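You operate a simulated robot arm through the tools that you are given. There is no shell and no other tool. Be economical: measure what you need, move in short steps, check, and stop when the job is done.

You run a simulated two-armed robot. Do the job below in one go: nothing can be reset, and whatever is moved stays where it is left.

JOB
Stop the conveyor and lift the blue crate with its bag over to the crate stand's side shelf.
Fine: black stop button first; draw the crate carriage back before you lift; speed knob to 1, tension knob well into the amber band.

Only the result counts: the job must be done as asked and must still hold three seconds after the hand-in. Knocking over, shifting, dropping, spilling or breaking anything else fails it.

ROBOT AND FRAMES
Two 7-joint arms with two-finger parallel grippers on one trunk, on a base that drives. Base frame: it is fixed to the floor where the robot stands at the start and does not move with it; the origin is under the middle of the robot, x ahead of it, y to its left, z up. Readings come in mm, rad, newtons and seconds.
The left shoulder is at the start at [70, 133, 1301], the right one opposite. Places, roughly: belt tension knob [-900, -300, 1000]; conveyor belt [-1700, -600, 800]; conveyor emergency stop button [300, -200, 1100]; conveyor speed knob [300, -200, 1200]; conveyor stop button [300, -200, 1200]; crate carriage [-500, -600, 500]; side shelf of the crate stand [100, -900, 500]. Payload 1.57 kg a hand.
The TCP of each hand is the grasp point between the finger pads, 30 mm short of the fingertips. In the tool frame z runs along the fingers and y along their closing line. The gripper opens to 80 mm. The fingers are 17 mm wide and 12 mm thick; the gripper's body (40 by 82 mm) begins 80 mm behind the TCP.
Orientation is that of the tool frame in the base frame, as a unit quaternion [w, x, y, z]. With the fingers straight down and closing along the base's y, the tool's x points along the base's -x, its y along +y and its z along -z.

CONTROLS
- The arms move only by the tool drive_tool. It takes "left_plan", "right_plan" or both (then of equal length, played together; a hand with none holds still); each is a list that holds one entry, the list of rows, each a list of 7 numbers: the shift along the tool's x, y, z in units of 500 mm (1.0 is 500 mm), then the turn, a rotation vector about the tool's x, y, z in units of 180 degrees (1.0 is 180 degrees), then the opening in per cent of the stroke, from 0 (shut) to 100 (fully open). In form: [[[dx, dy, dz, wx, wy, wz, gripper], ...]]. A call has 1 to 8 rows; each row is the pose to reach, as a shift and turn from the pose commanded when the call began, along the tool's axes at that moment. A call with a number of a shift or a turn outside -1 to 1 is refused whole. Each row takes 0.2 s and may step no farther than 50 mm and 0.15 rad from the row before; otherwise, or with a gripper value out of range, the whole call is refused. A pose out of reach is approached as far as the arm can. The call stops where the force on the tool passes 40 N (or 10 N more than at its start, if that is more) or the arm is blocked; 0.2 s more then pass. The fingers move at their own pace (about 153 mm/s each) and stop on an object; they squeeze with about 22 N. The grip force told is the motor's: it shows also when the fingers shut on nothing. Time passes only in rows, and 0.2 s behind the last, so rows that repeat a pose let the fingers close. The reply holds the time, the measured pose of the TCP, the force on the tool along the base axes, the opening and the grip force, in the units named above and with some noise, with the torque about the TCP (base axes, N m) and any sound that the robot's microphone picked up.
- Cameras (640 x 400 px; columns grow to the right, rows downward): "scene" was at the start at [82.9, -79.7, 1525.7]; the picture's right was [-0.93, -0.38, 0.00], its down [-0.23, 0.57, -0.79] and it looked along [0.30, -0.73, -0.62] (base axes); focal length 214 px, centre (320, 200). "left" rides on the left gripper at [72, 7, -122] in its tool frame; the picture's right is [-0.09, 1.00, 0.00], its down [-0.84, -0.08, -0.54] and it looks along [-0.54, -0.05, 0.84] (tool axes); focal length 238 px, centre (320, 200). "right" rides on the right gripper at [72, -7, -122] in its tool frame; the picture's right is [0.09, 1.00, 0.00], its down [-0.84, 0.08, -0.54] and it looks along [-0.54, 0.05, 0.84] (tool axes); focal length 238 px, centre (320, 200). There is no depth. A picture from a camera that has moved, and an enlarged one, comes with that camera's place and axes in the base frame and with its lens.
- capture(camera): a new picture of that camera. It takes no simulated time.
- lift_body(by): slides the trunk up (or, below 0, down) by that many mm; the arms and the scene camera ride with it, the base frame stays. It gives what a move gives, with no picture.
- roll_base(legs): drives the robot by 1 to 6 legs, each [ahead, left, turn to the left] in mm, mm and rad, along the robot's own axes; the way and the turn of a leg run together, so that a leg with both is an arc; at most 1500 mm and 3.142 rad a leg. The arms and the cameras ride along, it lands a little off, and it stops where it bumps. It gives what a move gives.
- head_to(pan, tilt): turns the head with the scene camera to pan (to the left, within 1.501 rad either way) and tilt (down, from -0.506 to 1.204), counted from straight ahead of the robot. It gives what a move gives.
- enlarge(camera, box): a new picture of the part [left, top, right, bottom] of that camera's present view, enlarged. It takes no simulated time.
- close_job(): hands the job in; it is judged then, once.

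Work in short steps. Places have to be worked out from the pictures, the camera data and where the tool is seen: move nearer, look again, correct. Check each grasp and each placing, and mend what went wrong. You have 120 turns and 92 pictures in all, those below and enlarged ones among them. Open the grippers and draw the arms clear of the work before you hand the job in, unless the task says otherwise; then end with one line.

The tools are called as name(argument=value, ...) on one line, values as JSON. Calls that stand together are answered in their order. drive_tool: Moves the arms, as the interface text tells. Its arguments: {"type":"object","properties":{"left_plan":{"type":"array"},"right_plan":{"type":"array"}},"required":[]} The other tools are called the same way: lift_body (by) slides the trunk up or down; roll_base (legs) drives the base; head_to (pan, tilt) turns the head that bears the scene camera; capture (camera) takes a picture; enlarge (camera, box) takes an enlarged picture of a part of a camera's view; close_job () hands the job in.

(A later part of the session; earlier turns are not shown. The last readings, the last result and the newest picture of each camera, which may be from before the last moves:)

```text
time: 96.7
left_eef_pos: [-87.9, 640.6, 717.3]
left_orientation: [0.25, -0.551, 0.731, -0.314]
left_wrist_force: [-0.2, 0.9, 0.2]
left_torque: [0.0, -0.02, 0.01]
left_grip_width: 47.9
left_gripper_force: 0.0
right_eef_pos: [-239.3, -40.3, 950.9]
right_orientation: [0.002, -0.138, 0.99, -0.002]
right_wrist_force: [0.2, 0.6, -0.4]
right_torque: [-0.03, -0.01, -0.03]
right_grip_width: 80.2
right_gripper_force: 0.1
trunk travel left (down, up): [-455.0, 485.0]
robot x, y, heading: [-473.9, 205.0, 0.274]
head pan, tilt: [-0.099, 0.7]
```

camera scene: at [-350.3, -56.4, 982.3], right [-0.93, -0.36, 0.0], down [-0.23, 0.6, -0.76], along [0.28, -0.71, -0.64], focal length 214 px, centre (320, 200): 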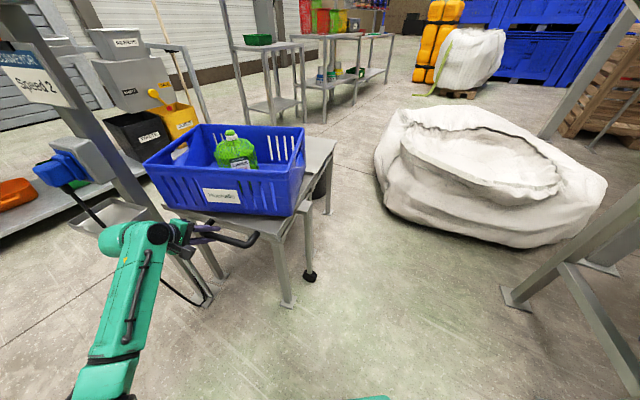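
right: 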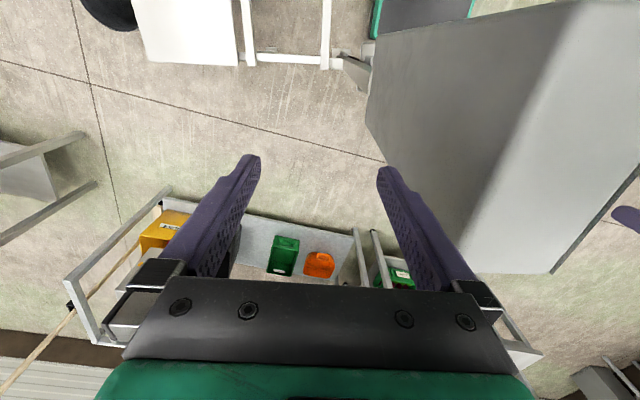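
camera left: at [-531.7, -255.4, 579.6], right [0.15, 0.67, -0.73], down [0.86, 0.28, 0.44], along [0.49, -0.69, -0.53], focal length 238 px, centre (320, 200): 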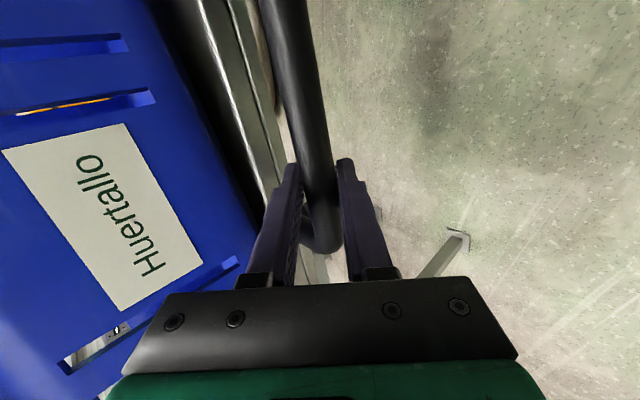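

Now I bring both hands to tool-down poses about 430 mm ahead, ±150 mm to the sides, at the same height.

drive_tool(left_plan=[[[0.02, -0.014, -0.008, -0.033, 0, 0, 60], [0.04, -0.028, -0.015, -0.066, 0, 0, 60], [0.06, -0.042, -0.022, -0.099, 0, 0, 60], [0.08, -0.056, -0.03, -0.132, 0, 0, 60], [0.1, -0.07, -0.037, -0.165, 0, 0, 60], [0.12, -0.084, -0.045, -0.198, 0, 0, 60], [0.14, -0.098, -0.052, -0.231, 0, 0, 60], [0.165, -0.112, -0.06, -0.263, 0, 0, 60]]], right_plan=[[[-0.0675, 0.0375, 0.03, 0, 0, 0, 60], [-0.135, 0.075, 0.06, 0, 0, 0, 60], [-0.2, 0.1125, 0.09, 0, 0, 0, 60], [-0.27, 0.15, 0.12, 0, 0, 0, 60], [-0.3375, 0.1875, 0.15, 0, 0, 0, 60], [-0.405, 0.225, 0.18, 0, 0, 0, 60], [-0.4725, 0.2625, 0.21, 0, 0, 0, 60], [-0.54, 0.3, 0.242, 0, 0, 0, 60]]])

drive_tool(left_plan=[[[0.022, -0.005, -0.013, 0, 0, 0.044, 60], [0.044, -0.01, -0.026, 0, 0, 0.088, 60], [0.066, -0.014, -0.04, 0, 0, 0.132, 60], [0.088, -0.018, -0.053, 0, 0, 0.176, 60], [0.11, -0.023, -0.066, 0, 0, 0.22, 60], [0.132, -0.028, -0.08, 0, 0, 0.264, 60], [0.154, -0.032, -0.093, 0, 0, 0.308, 60], [0.174, -0.036, -0.106, 0, 0, 0.35, 60]]])

```text
time: 98.5
left_eef_pos: [-93.3, 555.8, 776.4]
left_orientation: [0.007, -0.606, 0.795, 0.006]
left_wrist_force: [0.4, 0.3, 1.0]
left_torque: [0.01, 0.03, -0.01]
left_grip_width: 47.7
left_gripper_force: 0.1
right_eef_pos: [-17.6, 177.4, 828.5]
right_orientation: [0.0, -0.138, 0.99, -0.001]
right_wrist_force: [0.0, -0.6, -0.2]
right_torque: [0.01, 0.02, -0.04]
right_grip_width: 47.8
right_gripper_force: 0.0
trunk travel left (down, up): [-455.0, 485.0]
robot x, y, heading: [-472.7, 202.2, 0.278]
head pan, tilt: [-0.099, 0.7]
```

```text
time: 100.3
left_eef_pos: [-100.3, 464.9, 828.4]
left_orientation: [0.004, -0.098, 0.995, 0.009]
left_wrist_force: [1.0, -0.3, 0.7]
left_torque: [-0.02, -0.01, 0.0]
left_grip_width: 47.9
left_gripper_force: 0.1
right_eef_pos: [-19.2, 176.5, 829.3]
right_orientation: [0.001, -0.138, 0.99, 0.0]
right_wrist_force: [-0.1, -0.1, -0.1]
right_torque: [0.03, -0.01, -0.01]
right_grip_width: 47.8
right_gripper_force: 0.0
trunk travel left (down, up): [-455.0, 485.0]
robot x, y, heading: [-473.6, 200.5, 0.279]
head pan, tilt: [-0.099, 0.7]
```

Both hands are level, 299 mm apart. I square the left hand's yaw and test 70 mm more reach.

drive_tool(left_plan=[[[-0.05, 0, 0, 0, 0, -0.013, 60], [-0.1, 0, 0, 0, 0, -0.026, 60], [-0.14, 0, 0, 0, 0, -0.026, 60]]], right_plan=[[[-0.05, 0, 0, 0, 0, 0, 60], [-0.1, 0, 0, 0, 0, 0, 60], [-0.14, 0, 0, 0, 0, 0, 60]]])

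roll_base(legs=[[-150, -450, 0]])

head_to(pan=-0.2, tilt=0.6)

capture(camera="scene")

```text
time: 101.1
left_eef_pos: [-31.3, 479.9, 828.3]
left_orientation: [0.003, -0.14, 0.99, 0.009]
left_wrist_force: [0.8, -0.1, -0.2]
left_torque: [0.05, 0.05, -0.02]
left_grip_width: 48.2
left_gripper_force: 0.2
right_eef_pos: [50.4, 196.5, 829.5]
right_orientation: [0.0, -0.137, 0.991, 0.0]
right_wrist_force: [0.5, -0.2, 0.4]
right_torque: [0.01, 0.0, -0.03]
right_grip_width: 47.7
right_gripper_force: 0.2
trunk travel left (down, up): [-455.0, 485.0]
robot x, y, heading: [-470.3, 200.6, 0.272]
head pan, tilt: [-0.099, 0.7]
```

```text
time: 103.9
left_eef_pos: [-47.6, 20.6, 824.5]
left_orientation: [0.003, -0.137, 0.991, 0.001]
left_wrist_force: [0.2, 0.4, -0.6]
left_torque: [-0.03, -0.02, 0.0]
left_grip_width: 47.9
left_gripper_force: 0.1
right_eef_pos: [29.8, -262.6, 830.5]
right_orientation: [-0.001, -0.134, 0.991, -0.009]
right_wrist_force: [0.5, -0.2, -0.5]
right_torque: [-0.02, 0.0, -0.04]
right_grip_width: 47.8
right_gripper_force: 0.1
trunk travel left (down, up): [-455.0, 485.0]
robot x, y, heading: [-493.5, -265.0, 0.27]
head pan, tilt: [-0.099, 0.7]
stopped in leg 1: the robot was blocked; the commanded pose is now the measured one
```

```text
time: 104.5
left_eef_pos: [-47.9, 20.8, 823.5]
left_orientation: [0.002, -0.137, 0.991, 0.001]
left_wrist_force: [-0.2, 0.4, 0.4]
left_torque: [-0.01, 0.01, 0.0]
left_grip_width: 48.0
left_gripper_force: 0.1
right_eef_pos: [28.8, -262.6, 830.8]
right_orientation: [0.0, -0.134, 0.991, -0.009]
right_wrist_force: [1.4, 0.2, -0.3]
right_torque: [0.03, -0.02, 0.01]
right_grip_width: 47.9
right_gripper_force: 0.1
trunk travel left (down, up): [-455.0, 485.0]
robot x, y, heading: [-492.0, -267.5, 0.267]
head pan, tilt: [-0.201, 0.6]
```

```text
39 pictures are left
camera scene: at [-354.4, -230.8, 1110.7], right [0.07, -1.0, 0.02], down [-0.56, -0.05, -0.82], along [0.82, 0.05, -0.57], focal length 214 px, centre (320, 200)
```

scene: 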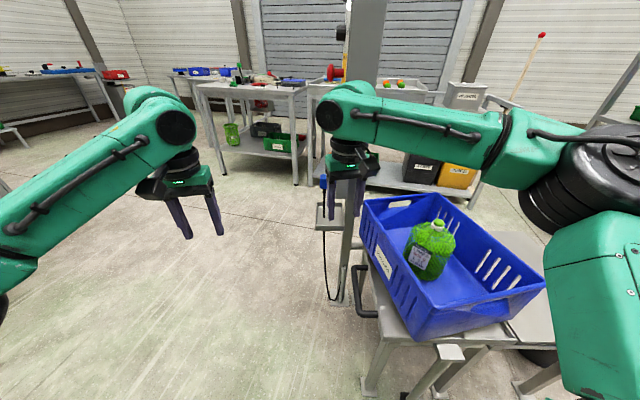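

The body was blocked at its right, likely the head against the conveyor's raised end (≈x -480, z>1190). I back off left, raise the hands relative to the shoulders and lower the trunk so the head passes under.

roll_base(legs=[[60, 120, 0]])

drive_tool(left_plan=[[[0, 0, -0.04, 0, 0, 0, 60], [0, 0, -0.08, 0, 0, 0, 60], [0, 0, -0.12, 0, 0, 0, 60], [0, 0, -0.16, 0, 0, 0, 60], [0, 0, -0.2, 0, 0, 0, 60], [0, 0, -0.24, 0, 0, 0, 60], [0, 0, -0.28, 0, 0, 0, 60]]], right_plan=[[[0, 0, -0.04, 0, 0, 0, 60], [0, 0, -0.08, 0, 0, 0, 60], [0, 0, -0.12, 0, 0, 0, 60], [0, 0, -0.16, 0, 0, 0, 60], [0, 0, -0.2, 0, 0, 0, 60], [0, 0, -0.24, 0, 0, 0, 60], [0, 0, -0.28, 0, 0, 0, 60]]])

lift_body(by=-130)

head_to(pan=-1.4, tilt=0.1)

capture(camera="scene")

```text
time: 105.8
left_eef_pos: [-24.7, 142.2, 827.8]
left_orientation: [0.004, -0.137, 0.991, 0.009]
left_wrist_force: [-0.5, 1.1, -0.4]
left_torque: [-0.01, 0.0, -0.03]
left_grip_width: 48.0
left_gripper_force: 0.0
right_eef_pos: [55.0, -142.6, 831.0]
right_orientation: [0.001, -0.134, 0.991, -0.002]
right_wrist_force: [-0.1, 0.2, -0.2]
right_torque: [-0.01, 0.02, -0.03]
right_grip_width: 48.1
right_gripper_force: 0.0
trunk travel left (down, up): [-455.0, 485.0]
robot x, y, heading: [-464.6, -134.4, 0.271]
head pan, tilt: [-0.201, 0.6]
```

```text
time: 107.5
left_eef_pos: [-26.1, 138.6, 968.7]
left_orientation: [0.005, -0.138, 0.99, 0.009]
left_wrist_force: [0.3, 0.7, -0.1]
left_torque: [0.02, 0.01, 0.03]
left_grip_width: 47.8
left_gripper_force: 0.0
right_eef_pos: [29.5, -170.8, 942.4]
right_orientation: [0.002, -0.135, 0.991, 0.0]
right_wrist_force: [0.0, 0.1, 0.0]
right_torque: [0.0, -0.04, -0.01]
right_grip_width: 48.0
right_gripper_force: 0.0
right hand out of reach, approached as far as the arm can: row 3, 4, 5, 6, 7
trunk travel left (down, up): [-455.0, 485.0]
robot x, y, heading: [-464.4, -131.7, 0.27]
head pan, tilt: [-0.201, 0.6]
```

```text
time: 109.0
left_eef_pos: [-25.9, 138.5, 838.8]
left_orientation: [0.003, -0.138, 0.99, 0.008]
left_wrist_force: [-0.4, -0.3, -0.6]
left_torque: [0.01, 0.0, 0.03]
left_grip_width: 48.2
left_gripper_force: 0.1
right_eef_pos: [29.1, -170.2, 813.0]
right_orientation: [0.002, -0.135, 0.991, 0.0]
right_wrist_force: [0.5, -0.3, -0.7]
right_torque: [0.02, 0.01, 0.0]
right_grip_width: 48.1
right_gripper_force: 0.1
trunk travel left (down, up): [-325.0, 615.0]
robot x, y, heading: [-463.6, -134.4, 0.268]
head pan, tilt: [-0.201, 0.6]
```

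```text
time: 110.4
left_eef_pos: [-25.2, 138.6, 837.8]
left_orientation: [0.004, -0.138, 0.99, 0.008]
left_wrist_force: [1.0, -0.4, 0.9]
left_torque: [0.02, 0.02, -0.02]
left_grip_width: 47.9
left_gripper_force: 0.0
right_eef_pos: [29.6, -168.7, 813.2]
right_orientation: [0.002, -0.135, 0.991, -0.001]
right_wrist_force: [0.7, 0.6, 0.5]
right_torque: [-0.03, -0.03, 0.0]
right_grip_width: 48.1
right_gripper_force: 0.0
trunk travel left (down, up): [-325.0, 615.0]
robot x, y, heading: [-466.2, -128.8, 0.27]
head pan, tilt: [-1.4, 0.099]
```

```text
38 pictures are left
camera scene: at [-378.7, -204.3, 1027.3], right [-0.9, -0.43, 0.0], down [-0.04, 0.09, -0.99], along [0.43, -0.9, -0.1], focal length 214 px, centre (320, 200)
```

scene: 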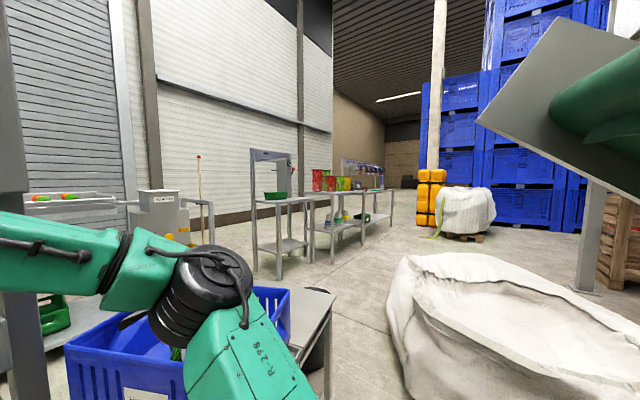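

The conveyor's raised end lies at about x -498, z 1170, so the lowered head should pass. I check the size of my own base by looking straight down.

head_to(pan=-0.5, tilt=1.2)

capture(camera="scene")

```text
time: 111.8
left_eef_pos: [-25.9, 138.1, 838.8]
left_orientation: [0.004, -0.139, 0.99, 0.009]
left_wrist_force: [-0.8, 0.4, 0.1]
left_torque: [0.0, -0.01, -0.01]
left_grip_width: 48.0
left_gripper_force: 0.1
right_eef_pos: [30.7, -170.6, 812.2]
right_orientation: [0.002, -0.136, 0.991, -0.001]
right_wrist_force: [-0.1, 0.3, -0.6]
right_torque: [0.01, 0.01, -0.02]
right_grip_width: 47.9
right_gripper_force: 0.2
trunk travel left (down, up): [-325.0, 615.0]
robot x, y, heading: [-468.9, -135.8, 0.271]
head pan, tilt: [-0.499, 1.201]
```

```text
37 pictures are left
camera scene: at [-363.6, -133.8, 936.6], right [-0.23, -0.97, 0.0], down [-0.91, 0.21, -0.36], along [0.35, -0.08, -0.93], focal length 214 px, centre (320, 200)
```

scene: 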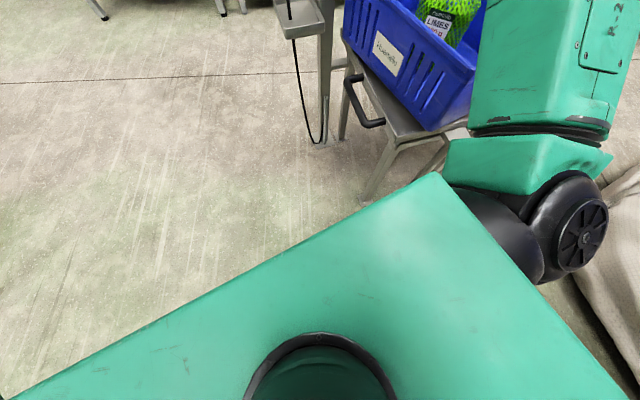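

That green box is the chest (front ~134 mm ahead); the base is hidden beneath it, so small. I strafe to hover over the crate (finger tips ≥783, bag top ≈736).

roll_base(legs=[[-59, -506, 0]])

head_to(pan=0, tilt=0.75)

capture(camera="scene")

capture(camera="right")

capture(camera="left")

```text
time: 114.7
left_eef_pos: [54.2, -364.4, 839.0]
left_orientation: [0.005, -0.137, 0.99, 0.009]
left_wrist_force: [0.1, -0.3, 0.0]
left_torque: [-0.03, 0.01, 0.05]
left_grip_width: 47.9
left_gripper_force: 0.2
right_eef_pos: [107.3, -674.1, 812.9]
right_orientation: [0.002, -0.134, 0.991, -0.001]
right_wrist_force: [0.5, 0.0, -0.7]
right_torque: [0.02, -0.05, 0.01]
right_grip_width: 47.8
right_gripper_force: 0.1
trunk travel left (down, up): [-325.0, 615.0]
robot x, y, heading: [-387.9, -641.8, 0.27]
head pan, tilt: [-0.499, 1.201]
```

```text
time: 115.7
left_eef_pos: [53.4, -363.8, 838.6]
left_orientation: [0.004, -0.136, 0.991, 0.008]
left_wrist_force: [-0.7, -0.8, -0.1]
left_torque: [0.0, -0.01, -0.02]
left_grip_width: 48.1
left_gripper_force: 0.1
right_eef_pos: [108.4, -672.7, 811.7]
right_orientation: [0.001, -0.134, 0.991, 0.0]
right_wrist_force: [0.1, -0.4, -1.4]
right_torque: [0.0, 0.02, -0.01]
right_grip_width: 48.0
right_gripper_force: 0.1
trunk travel left (down, up): [-325.0, 615.0]
robot x, y, heading: [-388.1, -633.0, 0.268]
head pan, tilt: [0.0, 0.75]
```

```text
36 pictures are left
camera scene: at [-260.6, -601.7, 968.2], right [0.26, -0.96, 0.0], down [-0.66, -0.18, -0.73], along [0.7, 0.19, -0.68], focal length 214 px, centre (320, 200)
```

scene: 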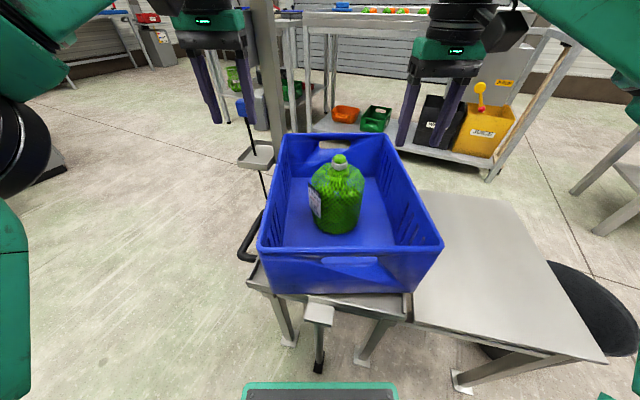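

```text
35 pictures are left
camera right: at [40.1, -698.5, 934.2], right [-0.35, 0.94, 0.0], down [0.78, 0.3, 0.54], along [0.51, 0.19, -0.84], focal length 238 px, centre (320, 200)
```

right: 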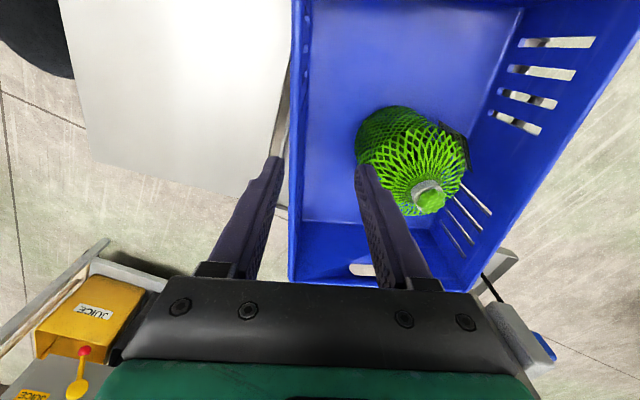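

```text
34 pictures are left
camera left: at [-18.0, -379.9, 960.6], right [-0.18, 0.98, 0.02], down [0.82, 0.14, 0.55], along [0.54, 0.11, -0.84], focal length 238 px, centre (320, 200)
```

left: 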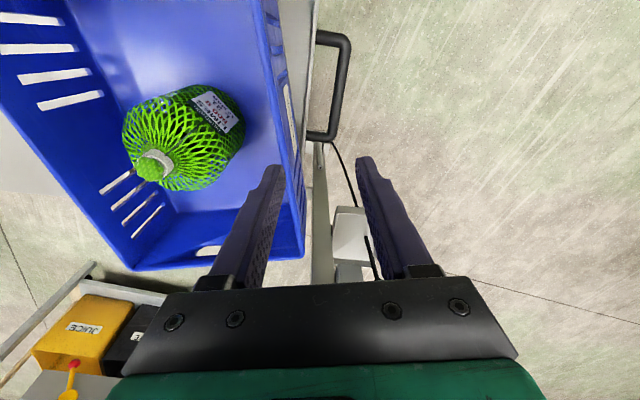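

Crate rim fits 385×293 mm, yaw ≈16.3°, centre ≈[115,-543]; my heading matches within 1°. I shift the hands to straddle the long walls (right −16 mm & +36 ahead, left −47 mm) and lower partway.

drive_tool(left_plan=[[[0, -0.03, 0, 0, 0, 0, 60], [0, -0.06, 0.03, 0, 0, 0, 60], [0, -0.094, 0.06, 0, 0, 0, 60], [0, -0.094, 0.12, 0, 0, 0, 60], [0, -0.094, 0.16, 0, 0, 0, 60], [0, -0.094, 0.2, 0, 0, 0, 60]]], right_plan=[[[0, -0.015, 0.03, 0, 0, 0, 60], [-0.01, -0.033, 0.06, 0, 0, 0, 60], [-0.03, -0.033, 0.09, 0, 0, 0, 60], [-0.05, -0.033, 0.11, 0, 0, 0, 60], [-0.072, -0.033, 0.13, 0, 0, 0, 60], [-0.072, -0.033, 0.146, 0, 0, 0, 60]]])

capture(camera="right")

capture(camera="left")

```text
time: 117.1
left_eef_pos: [68.8, -408.0, 738.1]
left_orientation: [0.005, -0.137, 0.99, 0.008]
left_wrist_force: [0.3, 0.3, 0.1]
left_torque: [-0.01, 0.02, -0.01]
left_grip_width: 47.9
left_gripper_force: 0.1
right_eef_pos: [146.3, -679.2, 739.3]
right_orientation: [0.0, -0.134, 0.991, -0.001]
right_wrist_force: [-0.7, 0.3, -0.2]
right_torque: [0.01, -0.01, -0.02]
right_grip_width: 48.3
right_gripper_force: 0.0
trunk travel left (down, up): [-325.0, 615.0]
robot x, y, heading: [-393.1, -637.3, 0.264]
head pan, tilt: [0.0, 0.75]
```

```text
33 pictures are left
camera right: at [79.3, -704.5, 861.0], right [-0.35, 0.94, 0.0], down [0.78, 0.3, 0.54], along [0.51, 0.19, -0.84], focal length 238 px, centre (320, 200)
```

right: 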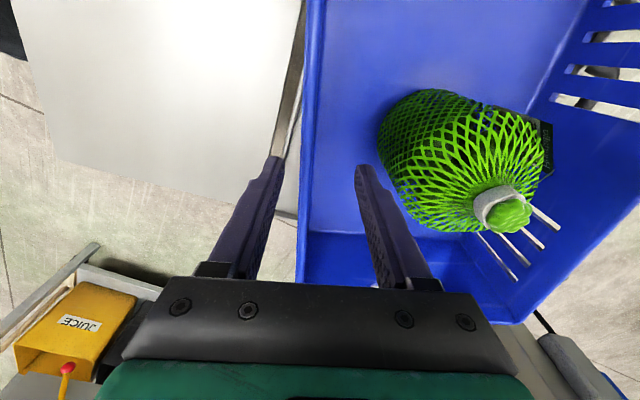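

```text
32 pictures are left
camera left: at [-3.6, -423.2, 859.6], right [-0.18, 0.98, 0.02], down [0.82, 0.14, 0.55], along [0.54, 0.11, -0.83], focal length 238 px, centre (320, 200)
```

left: 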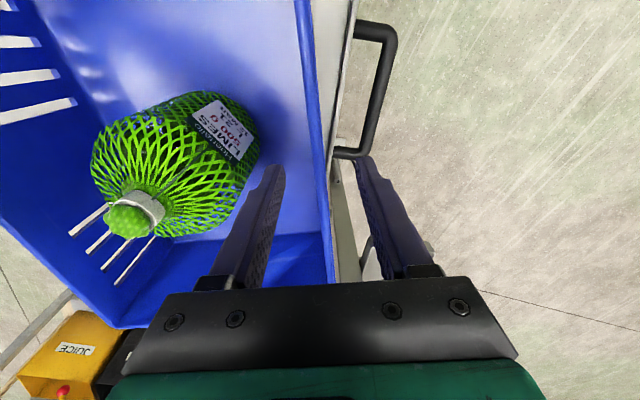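

Both walls lie centered between the fingers. I descend 60 mm and close both grippers.

drive_tool(left_plan=[[[0, 0, 0.04, 0, 0, 0, 60], [0, 0, 0.08, 0, 0, 0, 60], [0, 0, 0.12, 0, 0, 0, 60], [0, 0, 0.12, 0, 0, 0, 0], [0, 0, 0.12, 0, 0, 0, 0], [0, 0, 0.12, 0, 0, 0, 0]]], right_plan=[[[0, 0, 0.04, 0, 0, 0, 60], [0, 0, 0.08, 0, 0, 0, 60], [0, 0, 0.12, 0, 0, 0, 60], [0, 0, 0.12, 0, 0, 0, 0], [0, 0, 0.12, 0, 0, 0, 0], [0, 0, 0.12, 0, 0, 0, 0]]])

capture(camera="scene")

```text
time: 118.4
left_eef_pos: [67.5, -403.9, 677.3]
left_orientation: [0.001, -0.14, 0.99, 0.011]
left_wrist_force: [-2.4, 0.7, 0.8]
left_torque: [-0.74, -0.41, -0.23]
left_grip_width: 8.5
left_gripper_force: 22.3
right_eef_pos: [149.0, -683.5, 676.9]
right_orientation: [0.0, -0.131, 0.991, -0.005]
right_wrist_force: [-0.6, -3.4, 0.2]
right_torque: [0.92, -0.36, 0.36]
right_grip_width: 8.4
right_gripper_force: 22.2
trunk travel left (down, up): [-325.0, 615.0]
robot x, y, heading: [-387.9, -638.1, 0.267]
head pan, tilt: [0.0, 0.75]
stopped in row 6 (right hand): the force on the tool passed its limit at 42 N (the readings are from after the stop); the commanded pose is now the measured one
```

```text
31 pictures are left
camera scene: at [-260.2, -602.1, 968.2], right [0.26, -0.96, 0.0], down [-0.66, -0.18, -0.73], along [0.7, 0.19, -0.68], focal length 214 px, centre (320, 200)
```

scene: 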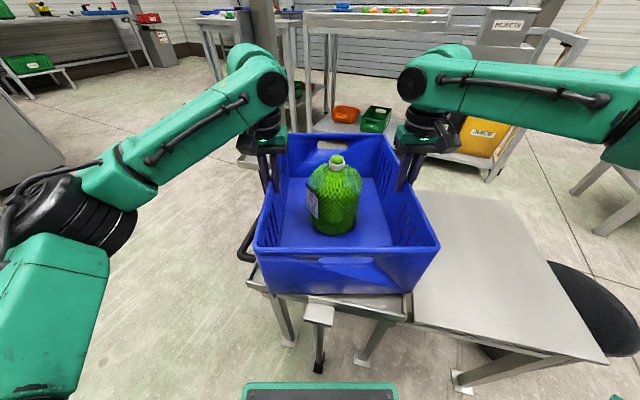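

Both hands grip the walls (8.4 mm). I lift 30 mm with the trunk and check.

lift_body(by=30)

capture(camera="scene")

```text
time: 119.2
left_eef_pos: [68.8, -403.1, 705.9]
left_orientation: [0.002, -0.142, 0.99, 0.013]
left_wrist_force: [-1.1, 2.7, -7.5]
left_torque: [-0.71, -0.27, -0.24]
left_grip_width: 8.4
left_gripper_force: 22.2
right_eef_pos: [149.6, -683.9, 705.9]
right_orientation: [-0.001, -0.13, 0.992, -0.005]
right_wrist_force: [0.5, -2.9, -8.8]
right_torque: [0.65, 0.54, 0.36]
right_grip_width: 8.5
right_gripper_force: 21.9
trunk travel left (down, up): [-355.0, 585.0]
robot x, y, heading: [-387.9, -634.6, 0.266]
head pan, tilt: [0.0, 0.75]
```

```text
30 pictures are left
camera scene: at [-258.0, -601.1, 997.9], right [0.26, -0.96, 0.0], down [-0.66, -0.18, -0.73], along [0.7, 0.19, -0.68], focal length 214 px, centre (320, 200)
```

scene: 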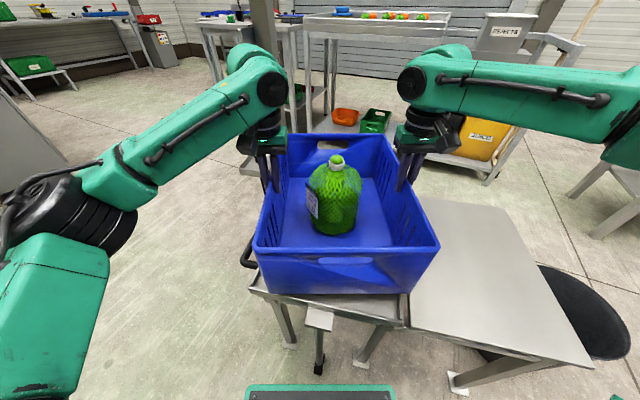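

Crate is up, level, ~16 N shared. Shelf corners give centre ≈[157,-893], yaw ≈3°. I lift 40 mm more, strafe, then turn −0.23 rad so the crate squares with the shelf.

lift_body(by=40)

roll_base(legs=[[-30, -233, 0]])

capture(camera="scene")

```text
time: 120.0
left_eef_pos: [68.6, -402.8, 746.2]
left_orientation: [0.002, -0.141, 0.99, 0.012]
left_wrist_force: [-0.5, 4.5, -7.7]
left_torque: [-0.77, -0.1, -0.26]
left_grip_width: 8.5
left_gripper_force: 22.7
right_eef_pos: [151.2, -683.6, 745.9]
right_orientation: [-0.001, -0.131, 0.991, -0.005]
right_wrist_force: [1.3, -4.2, -7.0]
right_torque: [0.63, 0.39, 0.38]
right_grip_width: 8.5
right_gripper_force: 22.6
trunk travel left (down, up): [-395.0, 545.0]
robot x, y, heading: [-388.4, -636.2, 0.264]
head pan, tilt: [0.0, 0.75]
```

```text
time: 121.7
left_eef_pos: [107.0, -622.8, 743.3]
left_orientation: [0.001, -0.131, 0.991, 0.011]
left_wrist_force: [-0.5, 0.3, -7.8]
left_torque: [-0.8, -0.11, -0.22]
left_grip_width: 8.4
left_gripper_force: 22.1
right_eef_pos: [182.6, -903.0, 744.4]
right_orientation: [-0.003, -0.123, 0.992, -0.006]
right_wrist_force: [0.1, -1.3, -9.4]
right_torque: [0.73, 0.45, 0.32]
right_grip_width: 8.1
right_gripper_force: 21.5
trunk travel left (down, up): [-395.0, 545.0]
robot x, y, heading: [-355.7, -847.9, 0.251]
head pan, tilt: [0.0, 0.75]
stopped in leg 1: the robot was blocked; the commanded pose is now the measured one
```

```text
29 pictures are left
camera scene: at [-223.5, -815.2, 1037.8], right [0.25, -0.97, 0.0], down [-0.66, -0.17, -0.73], along [0.71, 0.18, -0.68], focal length 214 px, centre (320, 200)
```

scene: 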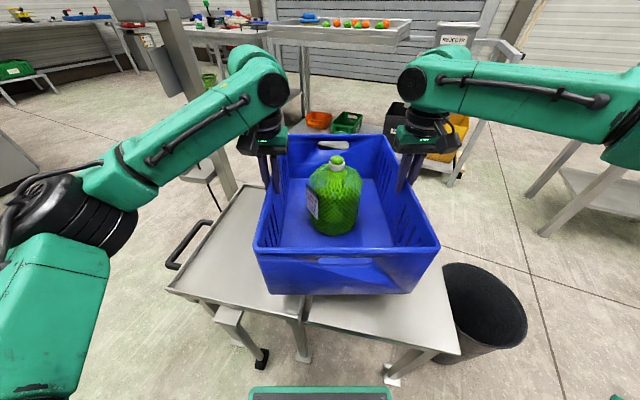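

Blocked ~20 mm before the end of the leg. I look to the right to see what touched.

head_to(pan=-1.4, tilt=0.8)

capture(camera="scene")

```text
time: 123.3
left_eef_pos: [105.9, -623.5, 745.8]
left_orientation: [0.002, -0.132, 0.991, 0.012]
left_wrist_force: [-0.5, 1.1, -6.9]
left_torque: [-0.83, -0.05, -0.19]
left_grip_width: 8.5
left_gripper_force: 22.1
right_eef_pos: [182.0, -905.1, 747.1]
right_orientation: [-0.001, -0.123, 0.992, -0.004]
right_wrist_force: [0.2, 0.3, -7.0]
right_torque: [0.72, 0.27, 0.38]
right_grip_width: 8.6
right_gripper_force: 21.9
trunk travel left (down, up): [-395.0, 545.0]
robot x, y, heading: [-353.9, -846.8, 0.255]
head pan, tilt: [-1.4, 0.799]
```

```text
28 pictures are left
camera scene: at [-271.5, -909.5, 1034.1], right [-0.91, -0.41, 0.0], down [-0.3, 0.65, -0.7], along [0.28, -0.64, -0.72], focal length 214 px, centre (320, 200)
```

scene: 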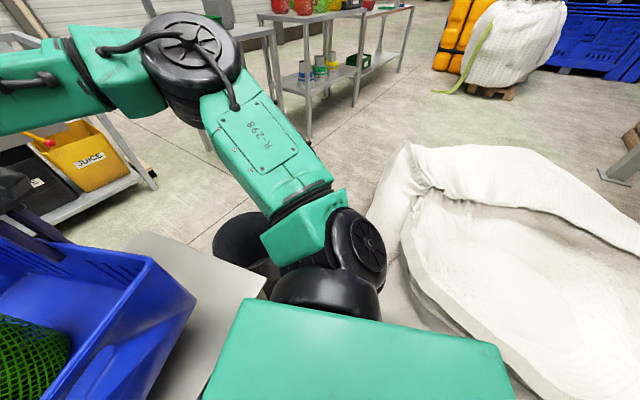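

The base has touched the big sack's side. I ease 20 mm left away from it and turn −0.21 rad in the same leg.

roll_base(legs=[[10, 20, 0], [0, 0, -0.211]])

head_to(pan=-0.2, tilt=0.85)

capture(camera="scene")

```text
time: 124.8
left_eef_pos: [147.5, -701.6, 746.3]
left_orientation: [0.003, -0.029, 1.0, 0.012]
left_wrist_force: [0.8, 1.9, -7.5]
left_torque: [-0.78, 0.21, -0.19]
left_grip_width: 8.5
left_gripper_force: 22.1
right_eef_pos: [164.1, -992.1, 746.9]
right_orientation: [-0.001, -0.018, 1.0, -0.004]
right_wrist_force: [-0.5, -2.0, -8.1]
right_torque: [0.78, 0.08, 0.38]
right_grip_width: 8.4
right_gripper_force: 21.8
trunk travel left (down, up): [-395.0, 545.0]
robot x, y, heading: [-350.9, -826.6, 0.041]
head pan, tilt: [-1.4, 0.799]
```

```text
time: 126.2
left_eef_pos: [146.8, -701.9, 745.7]
left_orientation: [0.002, -0.027, 1.0, 0.01]
left_wrist_force: [0.1, 1.8, -7.5]
left_torque: [-0.81, 0.1, -0.2]
left_grip_width: 8.6
left_gripper_force: 21.9
right_eef_pos: [164.1, -993.0, 747.0]
right_orientation: [-0.002, -0.019, 1.0, -0.004]
right_wrist_force: [0.4, -0.7, -7.2]
right_torque: [0.76, 0.14, 0.35]
right_grip_width: 8.6
right_gripper_force: 21.9
trunk travel left (down, up): [-395.0, 545.0]
robot x, y, heading: [-350.0, -826.6, 0.042]
head pan, tilt: [-0.201, 0.85]
```

```text
27 pictures are left
camera scene: at [-221.2, -837.1, 1030.0], right [-0.16, -0.99, 0.0], down [-0.74, 0.12, -0.66], along [0.65, -0.1, -0.75], focal length 214 px, centre (320, 200)
```

scene: 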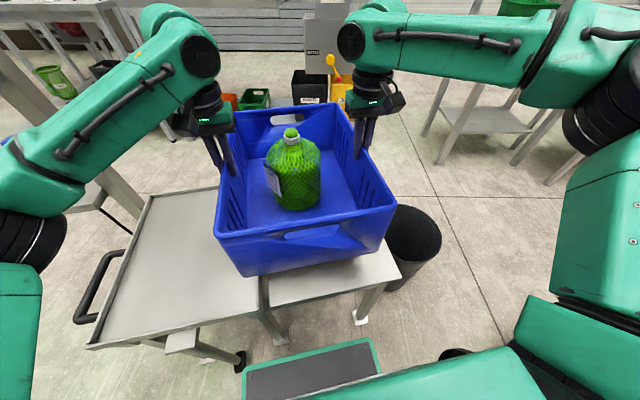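

Crate is square to the shelf, centre ≈[163,-847]; shelf centre ≈[158,-896]. I shift both hands together 48 mm to the right by arms.

drive_tool(left_plan=[[[0, -0.012, 0, 0, 0, 0, 0], [0, -0.024, 0, 0, 0, 0, 0], [0, -0.036, 0, 0, 0, 0, 0], [0, -0.048, 0, 0, 0, 0, 0], [0.002, -0.06, 0, 0, 0, 0, 0], [0.004, -0.072, 0, 0, 0, 0, 0], [0.006, -0.084, 0, 0, 0, 0, 0], [0.008, -0.097, 0, 0, 0, 0, 0]]], right_plan=[[[0, -0.012, 0, 0, 0, 0, 0], [0, -0.024, 0, 0, 0, 0, 0], [0, -0.036, 0, 0, 0, 0, 0], [0, -0.048, 0, 0, 0, 0, 0], [0.002, -0.06, 0, 0, 0, 0, 0], [0.004, -0.072, 0, 0, 0, 0, 0], [0.006, -0.084, 0, 0, 0, 0, 0], [0.008, -0.097, 0, 0, 0, 0, 0]]])

capture(camera="scene")

capture(camera="right")

```text
time: 128.0
left_eef_pos: [146.8, -749.5, 744.4]
left_orientation: [0.003, -0.028, 1.0, 0.012]
left_wrist_force: [0.0, 0.2, -7.1]
left_torque: [-0.78, 0.1, -0.34]
left_grip_width: 8.6
left_gripper_force: 21.9
right_eef_pos: [162.3, -1042.5, 746.6]
right_orientation: [-0.001, -0.018, 1.0, -0.004]
right_wrist_force: [0.2, 0.6, -8.9]
right_torque: [0.75, 0.2, 0.27]
right_grip_width: 8.1
right_gripper_force: 21.8
trunk travel left (down, up): [-395.0, 545.0]
robot x, y, heading: [-352.4, -825.6, 0.041]
head pan, tilt: [-0.201, 0.85]
```

```text
26 pictures are left
camera scene: at [-221.2, -837.6, 1030.0], right [-0.16, -0.99, 0.0], down [-0.74, 0.12, -0.66], along [0.65, -0.1, -0.75], focal length 214 px, centre (320, 200)
```

scene: 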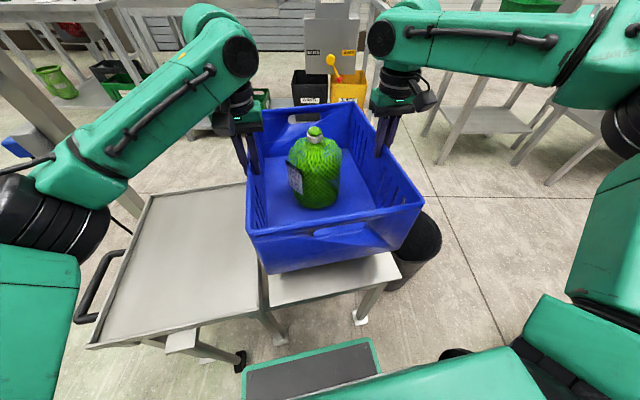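

```text
25 pictures are left
camera right: at [90.9, -1049.7, 868.9], right [-0.13, 0.99, -0.01], down [0.84, 0.11, 0.54], along [0.53, 0.06, -0.84], focal length 238 px, centre (320, 200)
```

right: 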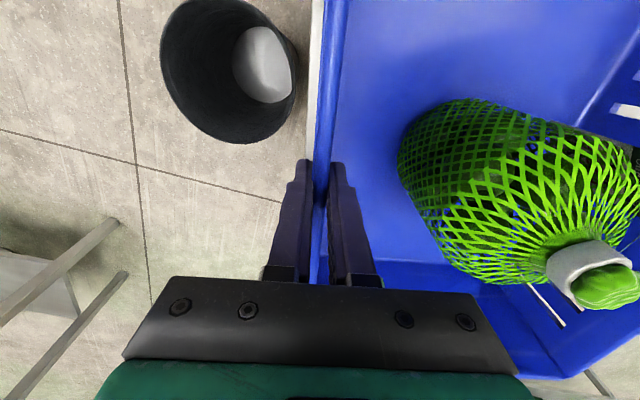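

The crate is over the shelf with ~12 mm margins both sides. I lower 55 mm with the trunk, then feel for contact by the arms.

lift_body(by=-55)

drive_tool(left_plan=[[[0, 0, 0.006, 0, 0, 0, 0], [0, 0, 0.012, 0, 0, 0, 0], [0, 0, 0.018, 0, 0, 0, 0]]], right_plan=[[[0, 0, 0.006, 0, 0, 0, 0], [0, 0, 0.012, 0, 0, 0, 0], [0, 0, 0.018, 0, 0, 0, 0]]])

capture(camera="scene")

```text
time: 129.0
left_eef_pos: [146.2, -750.4, 690.1]
left_orientation: [0.003, -0.028, 1.0, 0.013]
left_wrist_force: [-0.7, 1.7, -8.1]
left_torque: [-0.83, 0.0, -0.3]
left_grip_width: 8.5
left_gripper_force: 22.1
right_eef_pos: [161.0, -1041.4, 691.1]
right_orientation: [-0.002, -0.018, 1.0, -0.005]
right_wrist_force: [-0.1, -2.5, -8.6]
right_torque: [0.74, 0.25, 0.33]
right_grip_width: 8.4
right_gripper_force: 21.6
trunk travel left (down, up): [-340.0, 600.0]
robot x, y, heading: [-350.3, -824.5, 0.048]
head pan, tilt: [-0.201, 0.85]
```

```text
time: 129.8
left_eef_pos: [146.2, -751.6, 681.4]
left_orientation: [0.003, -0.029, 1.0, 0.011]
left_wrist_force: [-0.4, 1.5, -7.9]
left_torque: [-0.78, 0.06, -0.35]
left_grip_width: 8.6
left_gripper_force: 21.5
right_eef_pos: [159.6, -1041.2, 682.3]
right_orientation: [-0.001, -0.018, 1.0, -0.005]
right_wrist_force: [0.4, -1.9, -8.1]
right_torque: [0.77, 0.21, 0.28]
right_grip_width: 8.1
right_gripper_force: 21.9
trunk travel left (down, up): [-340.0, 600.0]
robot x, y, heading: [-350.6, -825.8, 0.042]
head pan, tilt: [-0.201, 0.85]
```

```text
24 pictures are left
camera scene: at [-221.2, -837.3, 974.9], right [-0.16, -0.99, 0.0], down [-0.74, 0.12, -0.66], along [0.65, -0.1, -0.75], focal length 214 px, centre (320, 200)
```

scene: 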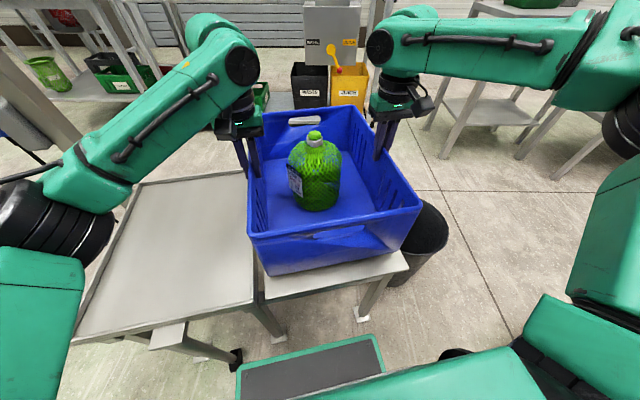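

Still hanging (~8 N each). I keep lowering in 2 mm rows until contact.

drive_tool(left_plan=[[[0, 0, 0.004, 0, 0, 0, 0], [0, 0, 0.008, 0, 0, 0, 0], [0, 0, 0.012, 0, 0, 0, 0], [0, 0, 0.016, 0, 0, 0, 0], [0, 0, 0.02, 0, 0, 0, 0]]], right_plan=[[[0, 0, 0.004, 0, 0, 0, 0], [0, 0, 0.008, 0, 0, 0, 0], [0, 0, 0.012, 0, 0, 0, 0], [0, 0, 0.016, 0, 0, 0, 0], [0, 0, 0.02, 0, 0, 0, 0]]])

```text
time: 131.0
left_eef_pos: [147.3, -751.3, 670.9]
left_orientation: [0.003, -0.027, 1.0, 0.012]
left_wrist_force: [-0.2, -2.7, -7.5]
left_torque: [-0.86, 0.36, -0.33]
left_grip_width: 8.6
left_gripper_force: 21.5
right_eef_pos: [161.4, -1042.0, 672.7]
right_orientation: [-0.002, -0.019, 1.0, -0.004]
right_wrist_force: [0.7, 3.4, -8.3]
right_torque: [0.82, -0.01, 0.24]
right_grip_width: 8.1
right_gripper_force: 22.2
trunk travel left (down, up): [-340.0, 600.0]
robot x, y, heading: [-351.4, -829.5, 0.039]
head pan, tilt: [-0.201, 0.85]
```

No contact yet; the shelf is lower than the carriage plate. Continue.

drive_tool(left_plan=[[[0, 0, 0.005, 0, 0, 0, 0], [0, 0, 0.01, 0, 0, 0, 0], [0, 0, 0.015, 0, 0, 0, 0], [0, 0, 0.02, 0, 0, 0, 0]]], right_plan=[[[0, 0, 0.005, 0, 0, 0, 0], [0, 0, 0.01, 0, 0, 0, 0], [0, 0, 0.015, 0, 0, 0, 0], [0, 0, 0.02, 0, 0, 0, 0]]])

capture(camera="scene")

```text
time: 132.0
left_eef_pos: [146.8, -750.2, 662.5]
left_orientation: [0.005, -0.028, 1.0, 0.012]
left_wrist_force: [0.6, -7.3, -2.9]
left_torque: [-0.86, -0.32, -0.31]
left_grip_width: 8.8
left_gripper_force: 21.4
right_eef_pos: [160.9, -1041.9, 663.1]
right_orientation: [0.0, -0.019, 1.0, -0.004]
right_wrist_force: [-0.5, 7.0, -7.5]
right_torque: [0.88, -0.62, 0.26]
right_grip_width: 8.0
right_gripper_force: 22.0
trunk travel left (down, up): [-340.0, 600.0]
robot x, y, heading: [-352.0, -830.2, 0.043]
head pan, tilt: [-0.201, 0.85]
```

```text
23 pictures are left
camera scene: at [-222.2, -837.4, 975.2], right [-0.16, -0.99, 0.0], down [-0.74, 0.12, -0.66], along [0.65, -0.1, -0.75], focal length 214 px, centre (320, 200)
```

scene: 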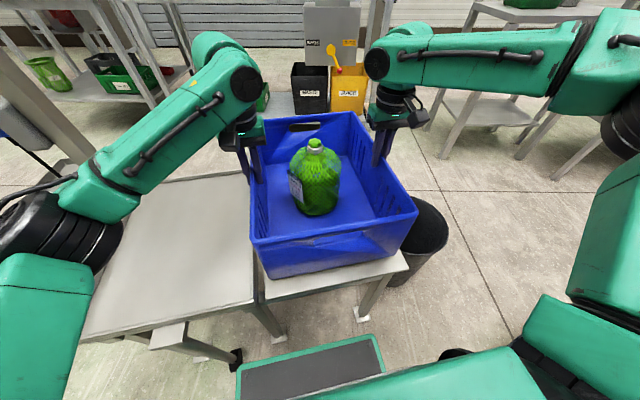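

The left side begins to touch. I check closely that it's on the shelf and not on the carriage's rim.

enlarge(camera="scene", box=[200, 160, 460, 330])

enlarge(camera="left", box=[200, 0, 500, 200])

```text
2.35 times, centred on (330, 245) of scene
camera zoom: at [-222.2, -837.4, 975.2], right [-0.16, -0.99, 0.0], down [-0.74, 0.12, -0.66], along [0.65, -0.1, -0.75], focal length 505 px, centre (296, 94)
```

zoom: 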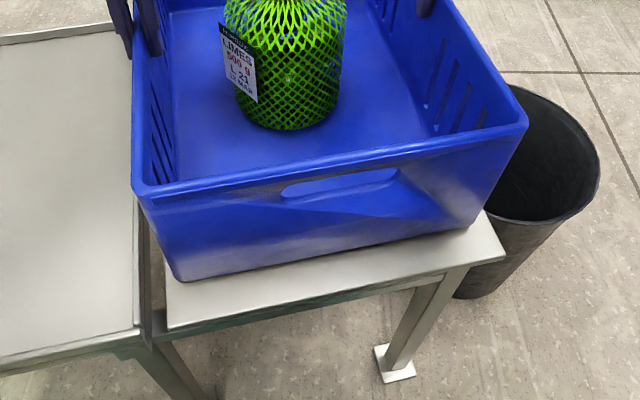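

```text
2.00 times, centred on (350, 100) of left
camera zoom: at [73.4, -750.4, 784.3], right [0.04, 1.0, 0.02], down [0.84, -0.04, 0.55], along [0.55, 0.0, -0.84], focal length 477 px, centre (260, 400)
```

zoom: 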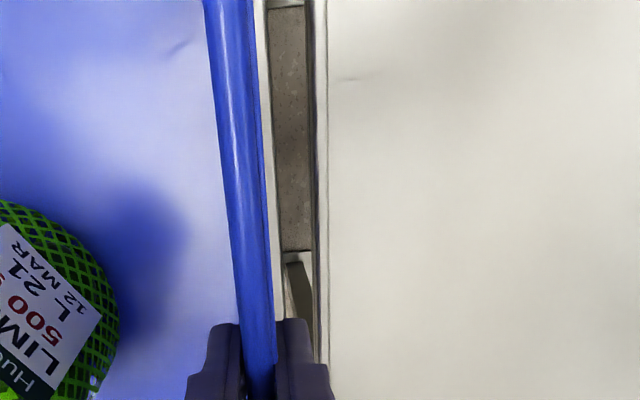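

Whole crate bottom lies within the shelf. I lower the last millimetres, then open.

drive_tool(left_plan=[[[0, 0, 0.002, 0, 0, 0, 0], [0, 0, 0.004, 0, 0, 0, 0], [0, 0, 0.004, 0, 0, 0, 0]]], right_plan=[[[0, 0, 0.003, 0, 0, 0, 0], [0, 0, 0.006, 0, 0, 0, 0], [0, 0, 0.008, 0, 0, 0, 0]]])

```text
time: 132.8
left_eef_pos: [144.2, -750.2, 662.7]
left_orientation: [0.006, -0.028, 1.0, 0.01]
left_wrist_force: [9.0, -11.1, 5.9]
left_torque: [-0.98, 0.37, -0.28]
left_grip_width: 8.4
left_gripper_force: 22.0
right_eef_pos: [160.0, -1040.8, 662.9]
right_orientation: [0.002, -0.018, 1.0, -0.005]
right_wrist_force: [3.4, 8.0, 16.6]
right_torque: [0.91, 0.16, 0.29]
right_grip_width: 8.3
right_gripper_force: 22.1
trunk travel left (down, up): [-340.0, 600.0]
robot x, y, heading: [-349.6, -827.9, 0.046]
head pan, tilt: [-0.201, 0.85]
```

Crate rests on the shelf (forces reversed). I open both hands and raise them clear.

drive_tool(left_plan=[[[0, 0, -0.003, 0, 0, 0, 0], [0, 0, -0.003, 0, 0, 0, 30], [0, 0, -0.003, 0, 0, 0, 45], [0, 0, -0.04, 0, 0, 0, 45], [0, 0, -0.09, 0, 0, 0, 45], [0, 0, -0.15, 0, 0, 0, 45], [0, 0, -0.21, 0, 0, 0, 45]]], right_plan=[[[0, 0, -0.006, 0, 0, 0, 0], [0, 0, -0.006, 0, 0, 0, 30], [0, 0, -0.006, 0, 0, 0, 45], [0, 0, -0.04, 0, 0, 0, 45], [0, 0, -0.09, 0, 0, 0, 45], [0, 0, -0.15, 0, 0, 0, 45], [0, 0, -0.21, 0, 0, 0, 45]]])

lift_body(by=80)

capture(camera="scene")

```text
time: 134.4
left_eef_pos: [142.0, -752.6, 766.6]
left_orientation: [0.004, -0.029, 1.0, 0.012]
left_wrist_force: [-0.5, 0.5, 0.2]
left_torque: [0.02, 0.0, -0.03]
left_grip_width: 36.1
left_gripper_force: 0.0
right_eef_pos: [158.6, -1041.1, 766.0]
right_orientation: [0.0, -0.019, 1.0, -0.005]
right_wrist_force: [0.1, 0.0, -0.2]
right_torque: [-0.01, 0.01, 0.03]
right_grip_width: 36.2
right_gripper_force: 0.1
trunk travel left (down, up): [-340.0, 600.0]
robot x, y, heading: [-351.2, -825.3, 0.044]
head pan, tilt: [-0.201, 0.85]
```

```text
time: 135.6
left_eef_pos: [143.5, -751.4, 845.2]
left_orientation: [0.004, -0.028, 1.0, 0.011]
left_wrist_force: [0.8, -0.2, 0.0]
left_torque: [0.02, 0.03, -0.02]
left_grip_width: 36.2
left_gripper_force: 0.0
right_eef_pos: [159.7, -1041.0, 844.3]
right_orientation: [-0.001, -0.018, 1.0, -0.005]
right_wrist_force: [0.6, 0.2, -0.6]
right_torque: [0.02, 0.0, 0.0]
right_grip_width: 36.0
right_gripper_force: 0.0
trunk travel left (down, up): [-420.0, 520.0]
robot x, y, heading: [-350.7, -824.4, 0.041]
head pan, tilt: [-0.201, 0.85]
```

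```text
20 pictures are left
camera scene: at [-223.1, -837.0, 1055.3], right [-0.16, -0.99, 0.0], down [-0.74, 0.12, -0.66], along [0.65, -0.1, -0.75], focal length 214 px, centre (320, 200)
```

scene: 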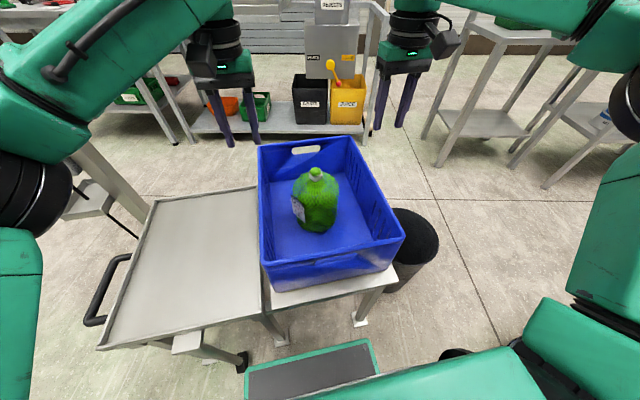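

Crate and bag sit squarely on the shelf. I draw the arms back and move the base away from the stand.

drive_tool(left_plan=[[[0.04, 0.02, -0.02, 0, 0, 0, 45], [0.1, 0.05, -0.04, 0, 0, 0, 45], [0.16, 0.08, -0.04, 0, 0, 0, 45], [0.22, 0.1, -0.04, 0, 0, 0, 45]]], right_plan=[[[0.04, -0.02, -0.02, 0, 0, 0, 45], [0.1, -0.04, -0.02, 0, 0, 0, 45], [0.16, -0.04, -0.02, 0, 0, 0, 45], [0.22, -0.04, -0.02, 0, 0, 0, 45]]])

roll_base(legs=[[-40, 180, 0]])

head_to(pan=-0.4, tilt=0.7)

capture(camera="scene")

```text
time: 136.6
left_eef_pos: [29.7, -709.1, 867.4]
left_orientation: [0.005, -0.028, 1.0, 0.012]
left_wrist_force: [0.4, -0.3, -0.7]
left_torque: [0.02, -0.03, 0.04]
left_grip_width: 36.0
left_gripper_force: 0.0
right_eef_pos: [49.4, -1064.5, 856.9]
right_orientation: [0.001, -0.018, 1.0, -0.004]
right_wrist_force: [-0.9, 0.6, 0.3]
right_torque: [0.01, -0.05, -0.01]
right_grip_width: 35.9
right_gripper_force: 0.1
trunk travel left (down, up): [-420.0, 520.0]
robot x, y, heading: [-350.9, -828.4, 0.041]
head pan, tilt: [-0.201, 0.85]
```

```text
time: 138.1
left_eef_pos: [-15.7, -530.1, 866.5]
left_orientation: [0.004, -0.029, 1.0, 0.012]
left_wrist_force: [-0.3, -0.3, -0.4]
left_torque: [-0.02, 0.04, 0.01]
left_grip_width: 35.8
left_gripper_force: 0.1
right_eef_pos: [2.6, -885.4, 856.4]
right_orientation: [-0.001, -0.018, 1.0, -0.005]
right_wrist_force: [0.2, 0.6, 1.1]
right_torque: [-0.01, -0.01, -0.01]
right_grip_width: 35.6
right_gripper_force: 0.0
trunk travel left (down, up): [-420.0, 520.0]
robot x, y, heading: [-399.0, -645.9, 0.041]
head pan, tilt: [-0.201, 0.85]
```

```text
time: 138.8
left_eef_pos: [-17.1, -531.2, 866.6]
left_orientation: [0.004, -0.028, 1.0, 0.012]
left_wrist_force: [0.5, 0.0, -0.3]
left_torque: [0.01, -0.01, 0.05]
left_grip_width: 35.9
left_gripper_force: 0.2
right_eef_pos: [2.6, -887.8, 855.5]
right_orientation: [-0.001, -0.018, 1.0, -0.004]
right_wrist_force: [0.8, -1.0, 0.4]
right_torque: [0.0, -0.03, 0.03]
right_grip_width: 35.8
right_gripper_force: 0.1
trunk travel left (down, up): [-420.0, 520.0]
robot x, y, heading: [-396.7, -646.8, 0.049]
head pan, tilt: [-0.4, 0.7]
```

```text
19 pictures are left
camera scene: at [-268.7, -677.6, 1067.5], right [-0.35, -0.94, 0.0], down [-0.6, 0.22, -0.76], along [0.72, -0.27, -0.64], focal length 214 px, centre (320, 200)
```

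scene: 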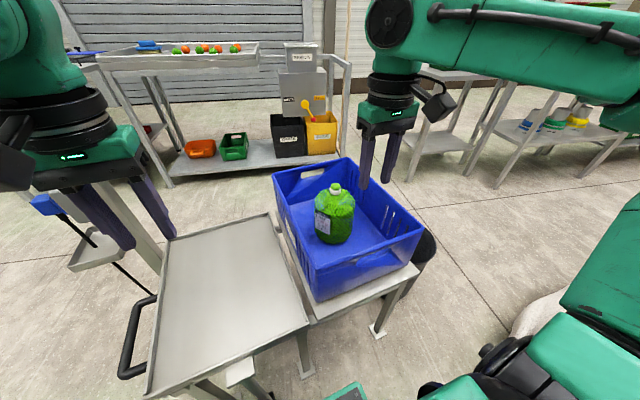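

I move on another 350 mm so both hands are well clear of the crate.

roll_base(legs=[[0, 400, 0]])

head_to(pan=-0.5, tilt=0.5)

capture(camera="scene")

```text
time: 141.3
left_eef_pos: [-34.4, -130.7, 866.3]
left_orientation: [0.005, -0.03, 0.999, 0.012]
left_wrist_force: [0.4, -0.5, -0.7]
left_torque: [0.02, -0.04, -0.02]
left_grip_width: 36.1
left_gripper_force: 0.0
right_eef_pos: [-13.5, -485.7, 857.1]
right_orientation: [0.0, -0.021, 1.0, -0.005]
right_wrist_force: [-0.4, 0.0, 0.0]
right_torque: [-0.01, -0.03, 0.0]
right_grip_width: 35.9
right_gripper_force: 0.0
trunk travel left (down, up): [-420.0, 520.0]
robot x, y, heading: [-417.0, -253.3, 0.041]
head pan, tilt: [-0.4, 0.7]
```

```text
time: 142.1
left_eef_pos: [-35.1, -130.9, 867.4]
left_orientation: [0.004, -0.03, 0.999, 0.012]
left_wrist_force: [0.9, -1.0, -0.8]
left_torque: [0.01, 0.0, 0.01]
left_grip_width: 36.0
left_gripper_force: 0.1
right_eef_pos: [-13.2, -487.4, 856.2]
right_orientation: [-0.001, -0.021, 1.0, -0.004]
right_wrist_force: [-0.7, 0.2, -0.4]
right_torque: [0.0, 0.02, 0.03]
right_grip_width: 35.9
right_gripper_force: 0.0
trunk travel left (down, up): [-420.0, 520.0]
robot x, y, heading: [-413.7, -247.3, 0.049]
head pan, tilt: [-0.499, 0.499]
```

```text
18 pictures are left
camera scene: at [-284.4, -287.9, 1085.2], right [-0.44, -0.9, 0.0], down [-0.43, 0.21, -0.88], along [0.79, -0.38, -0.48], focal length 214 px, centre (320, 200)
```

scene: 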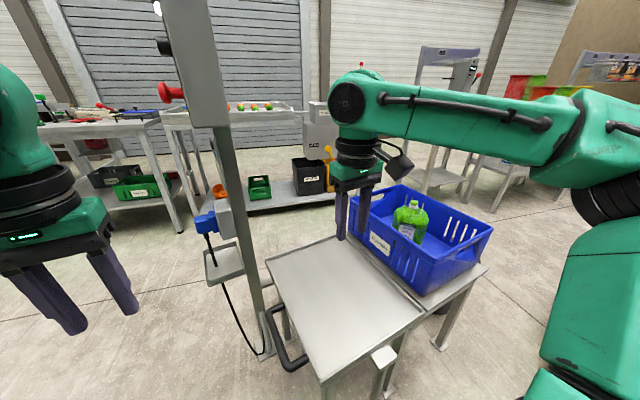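

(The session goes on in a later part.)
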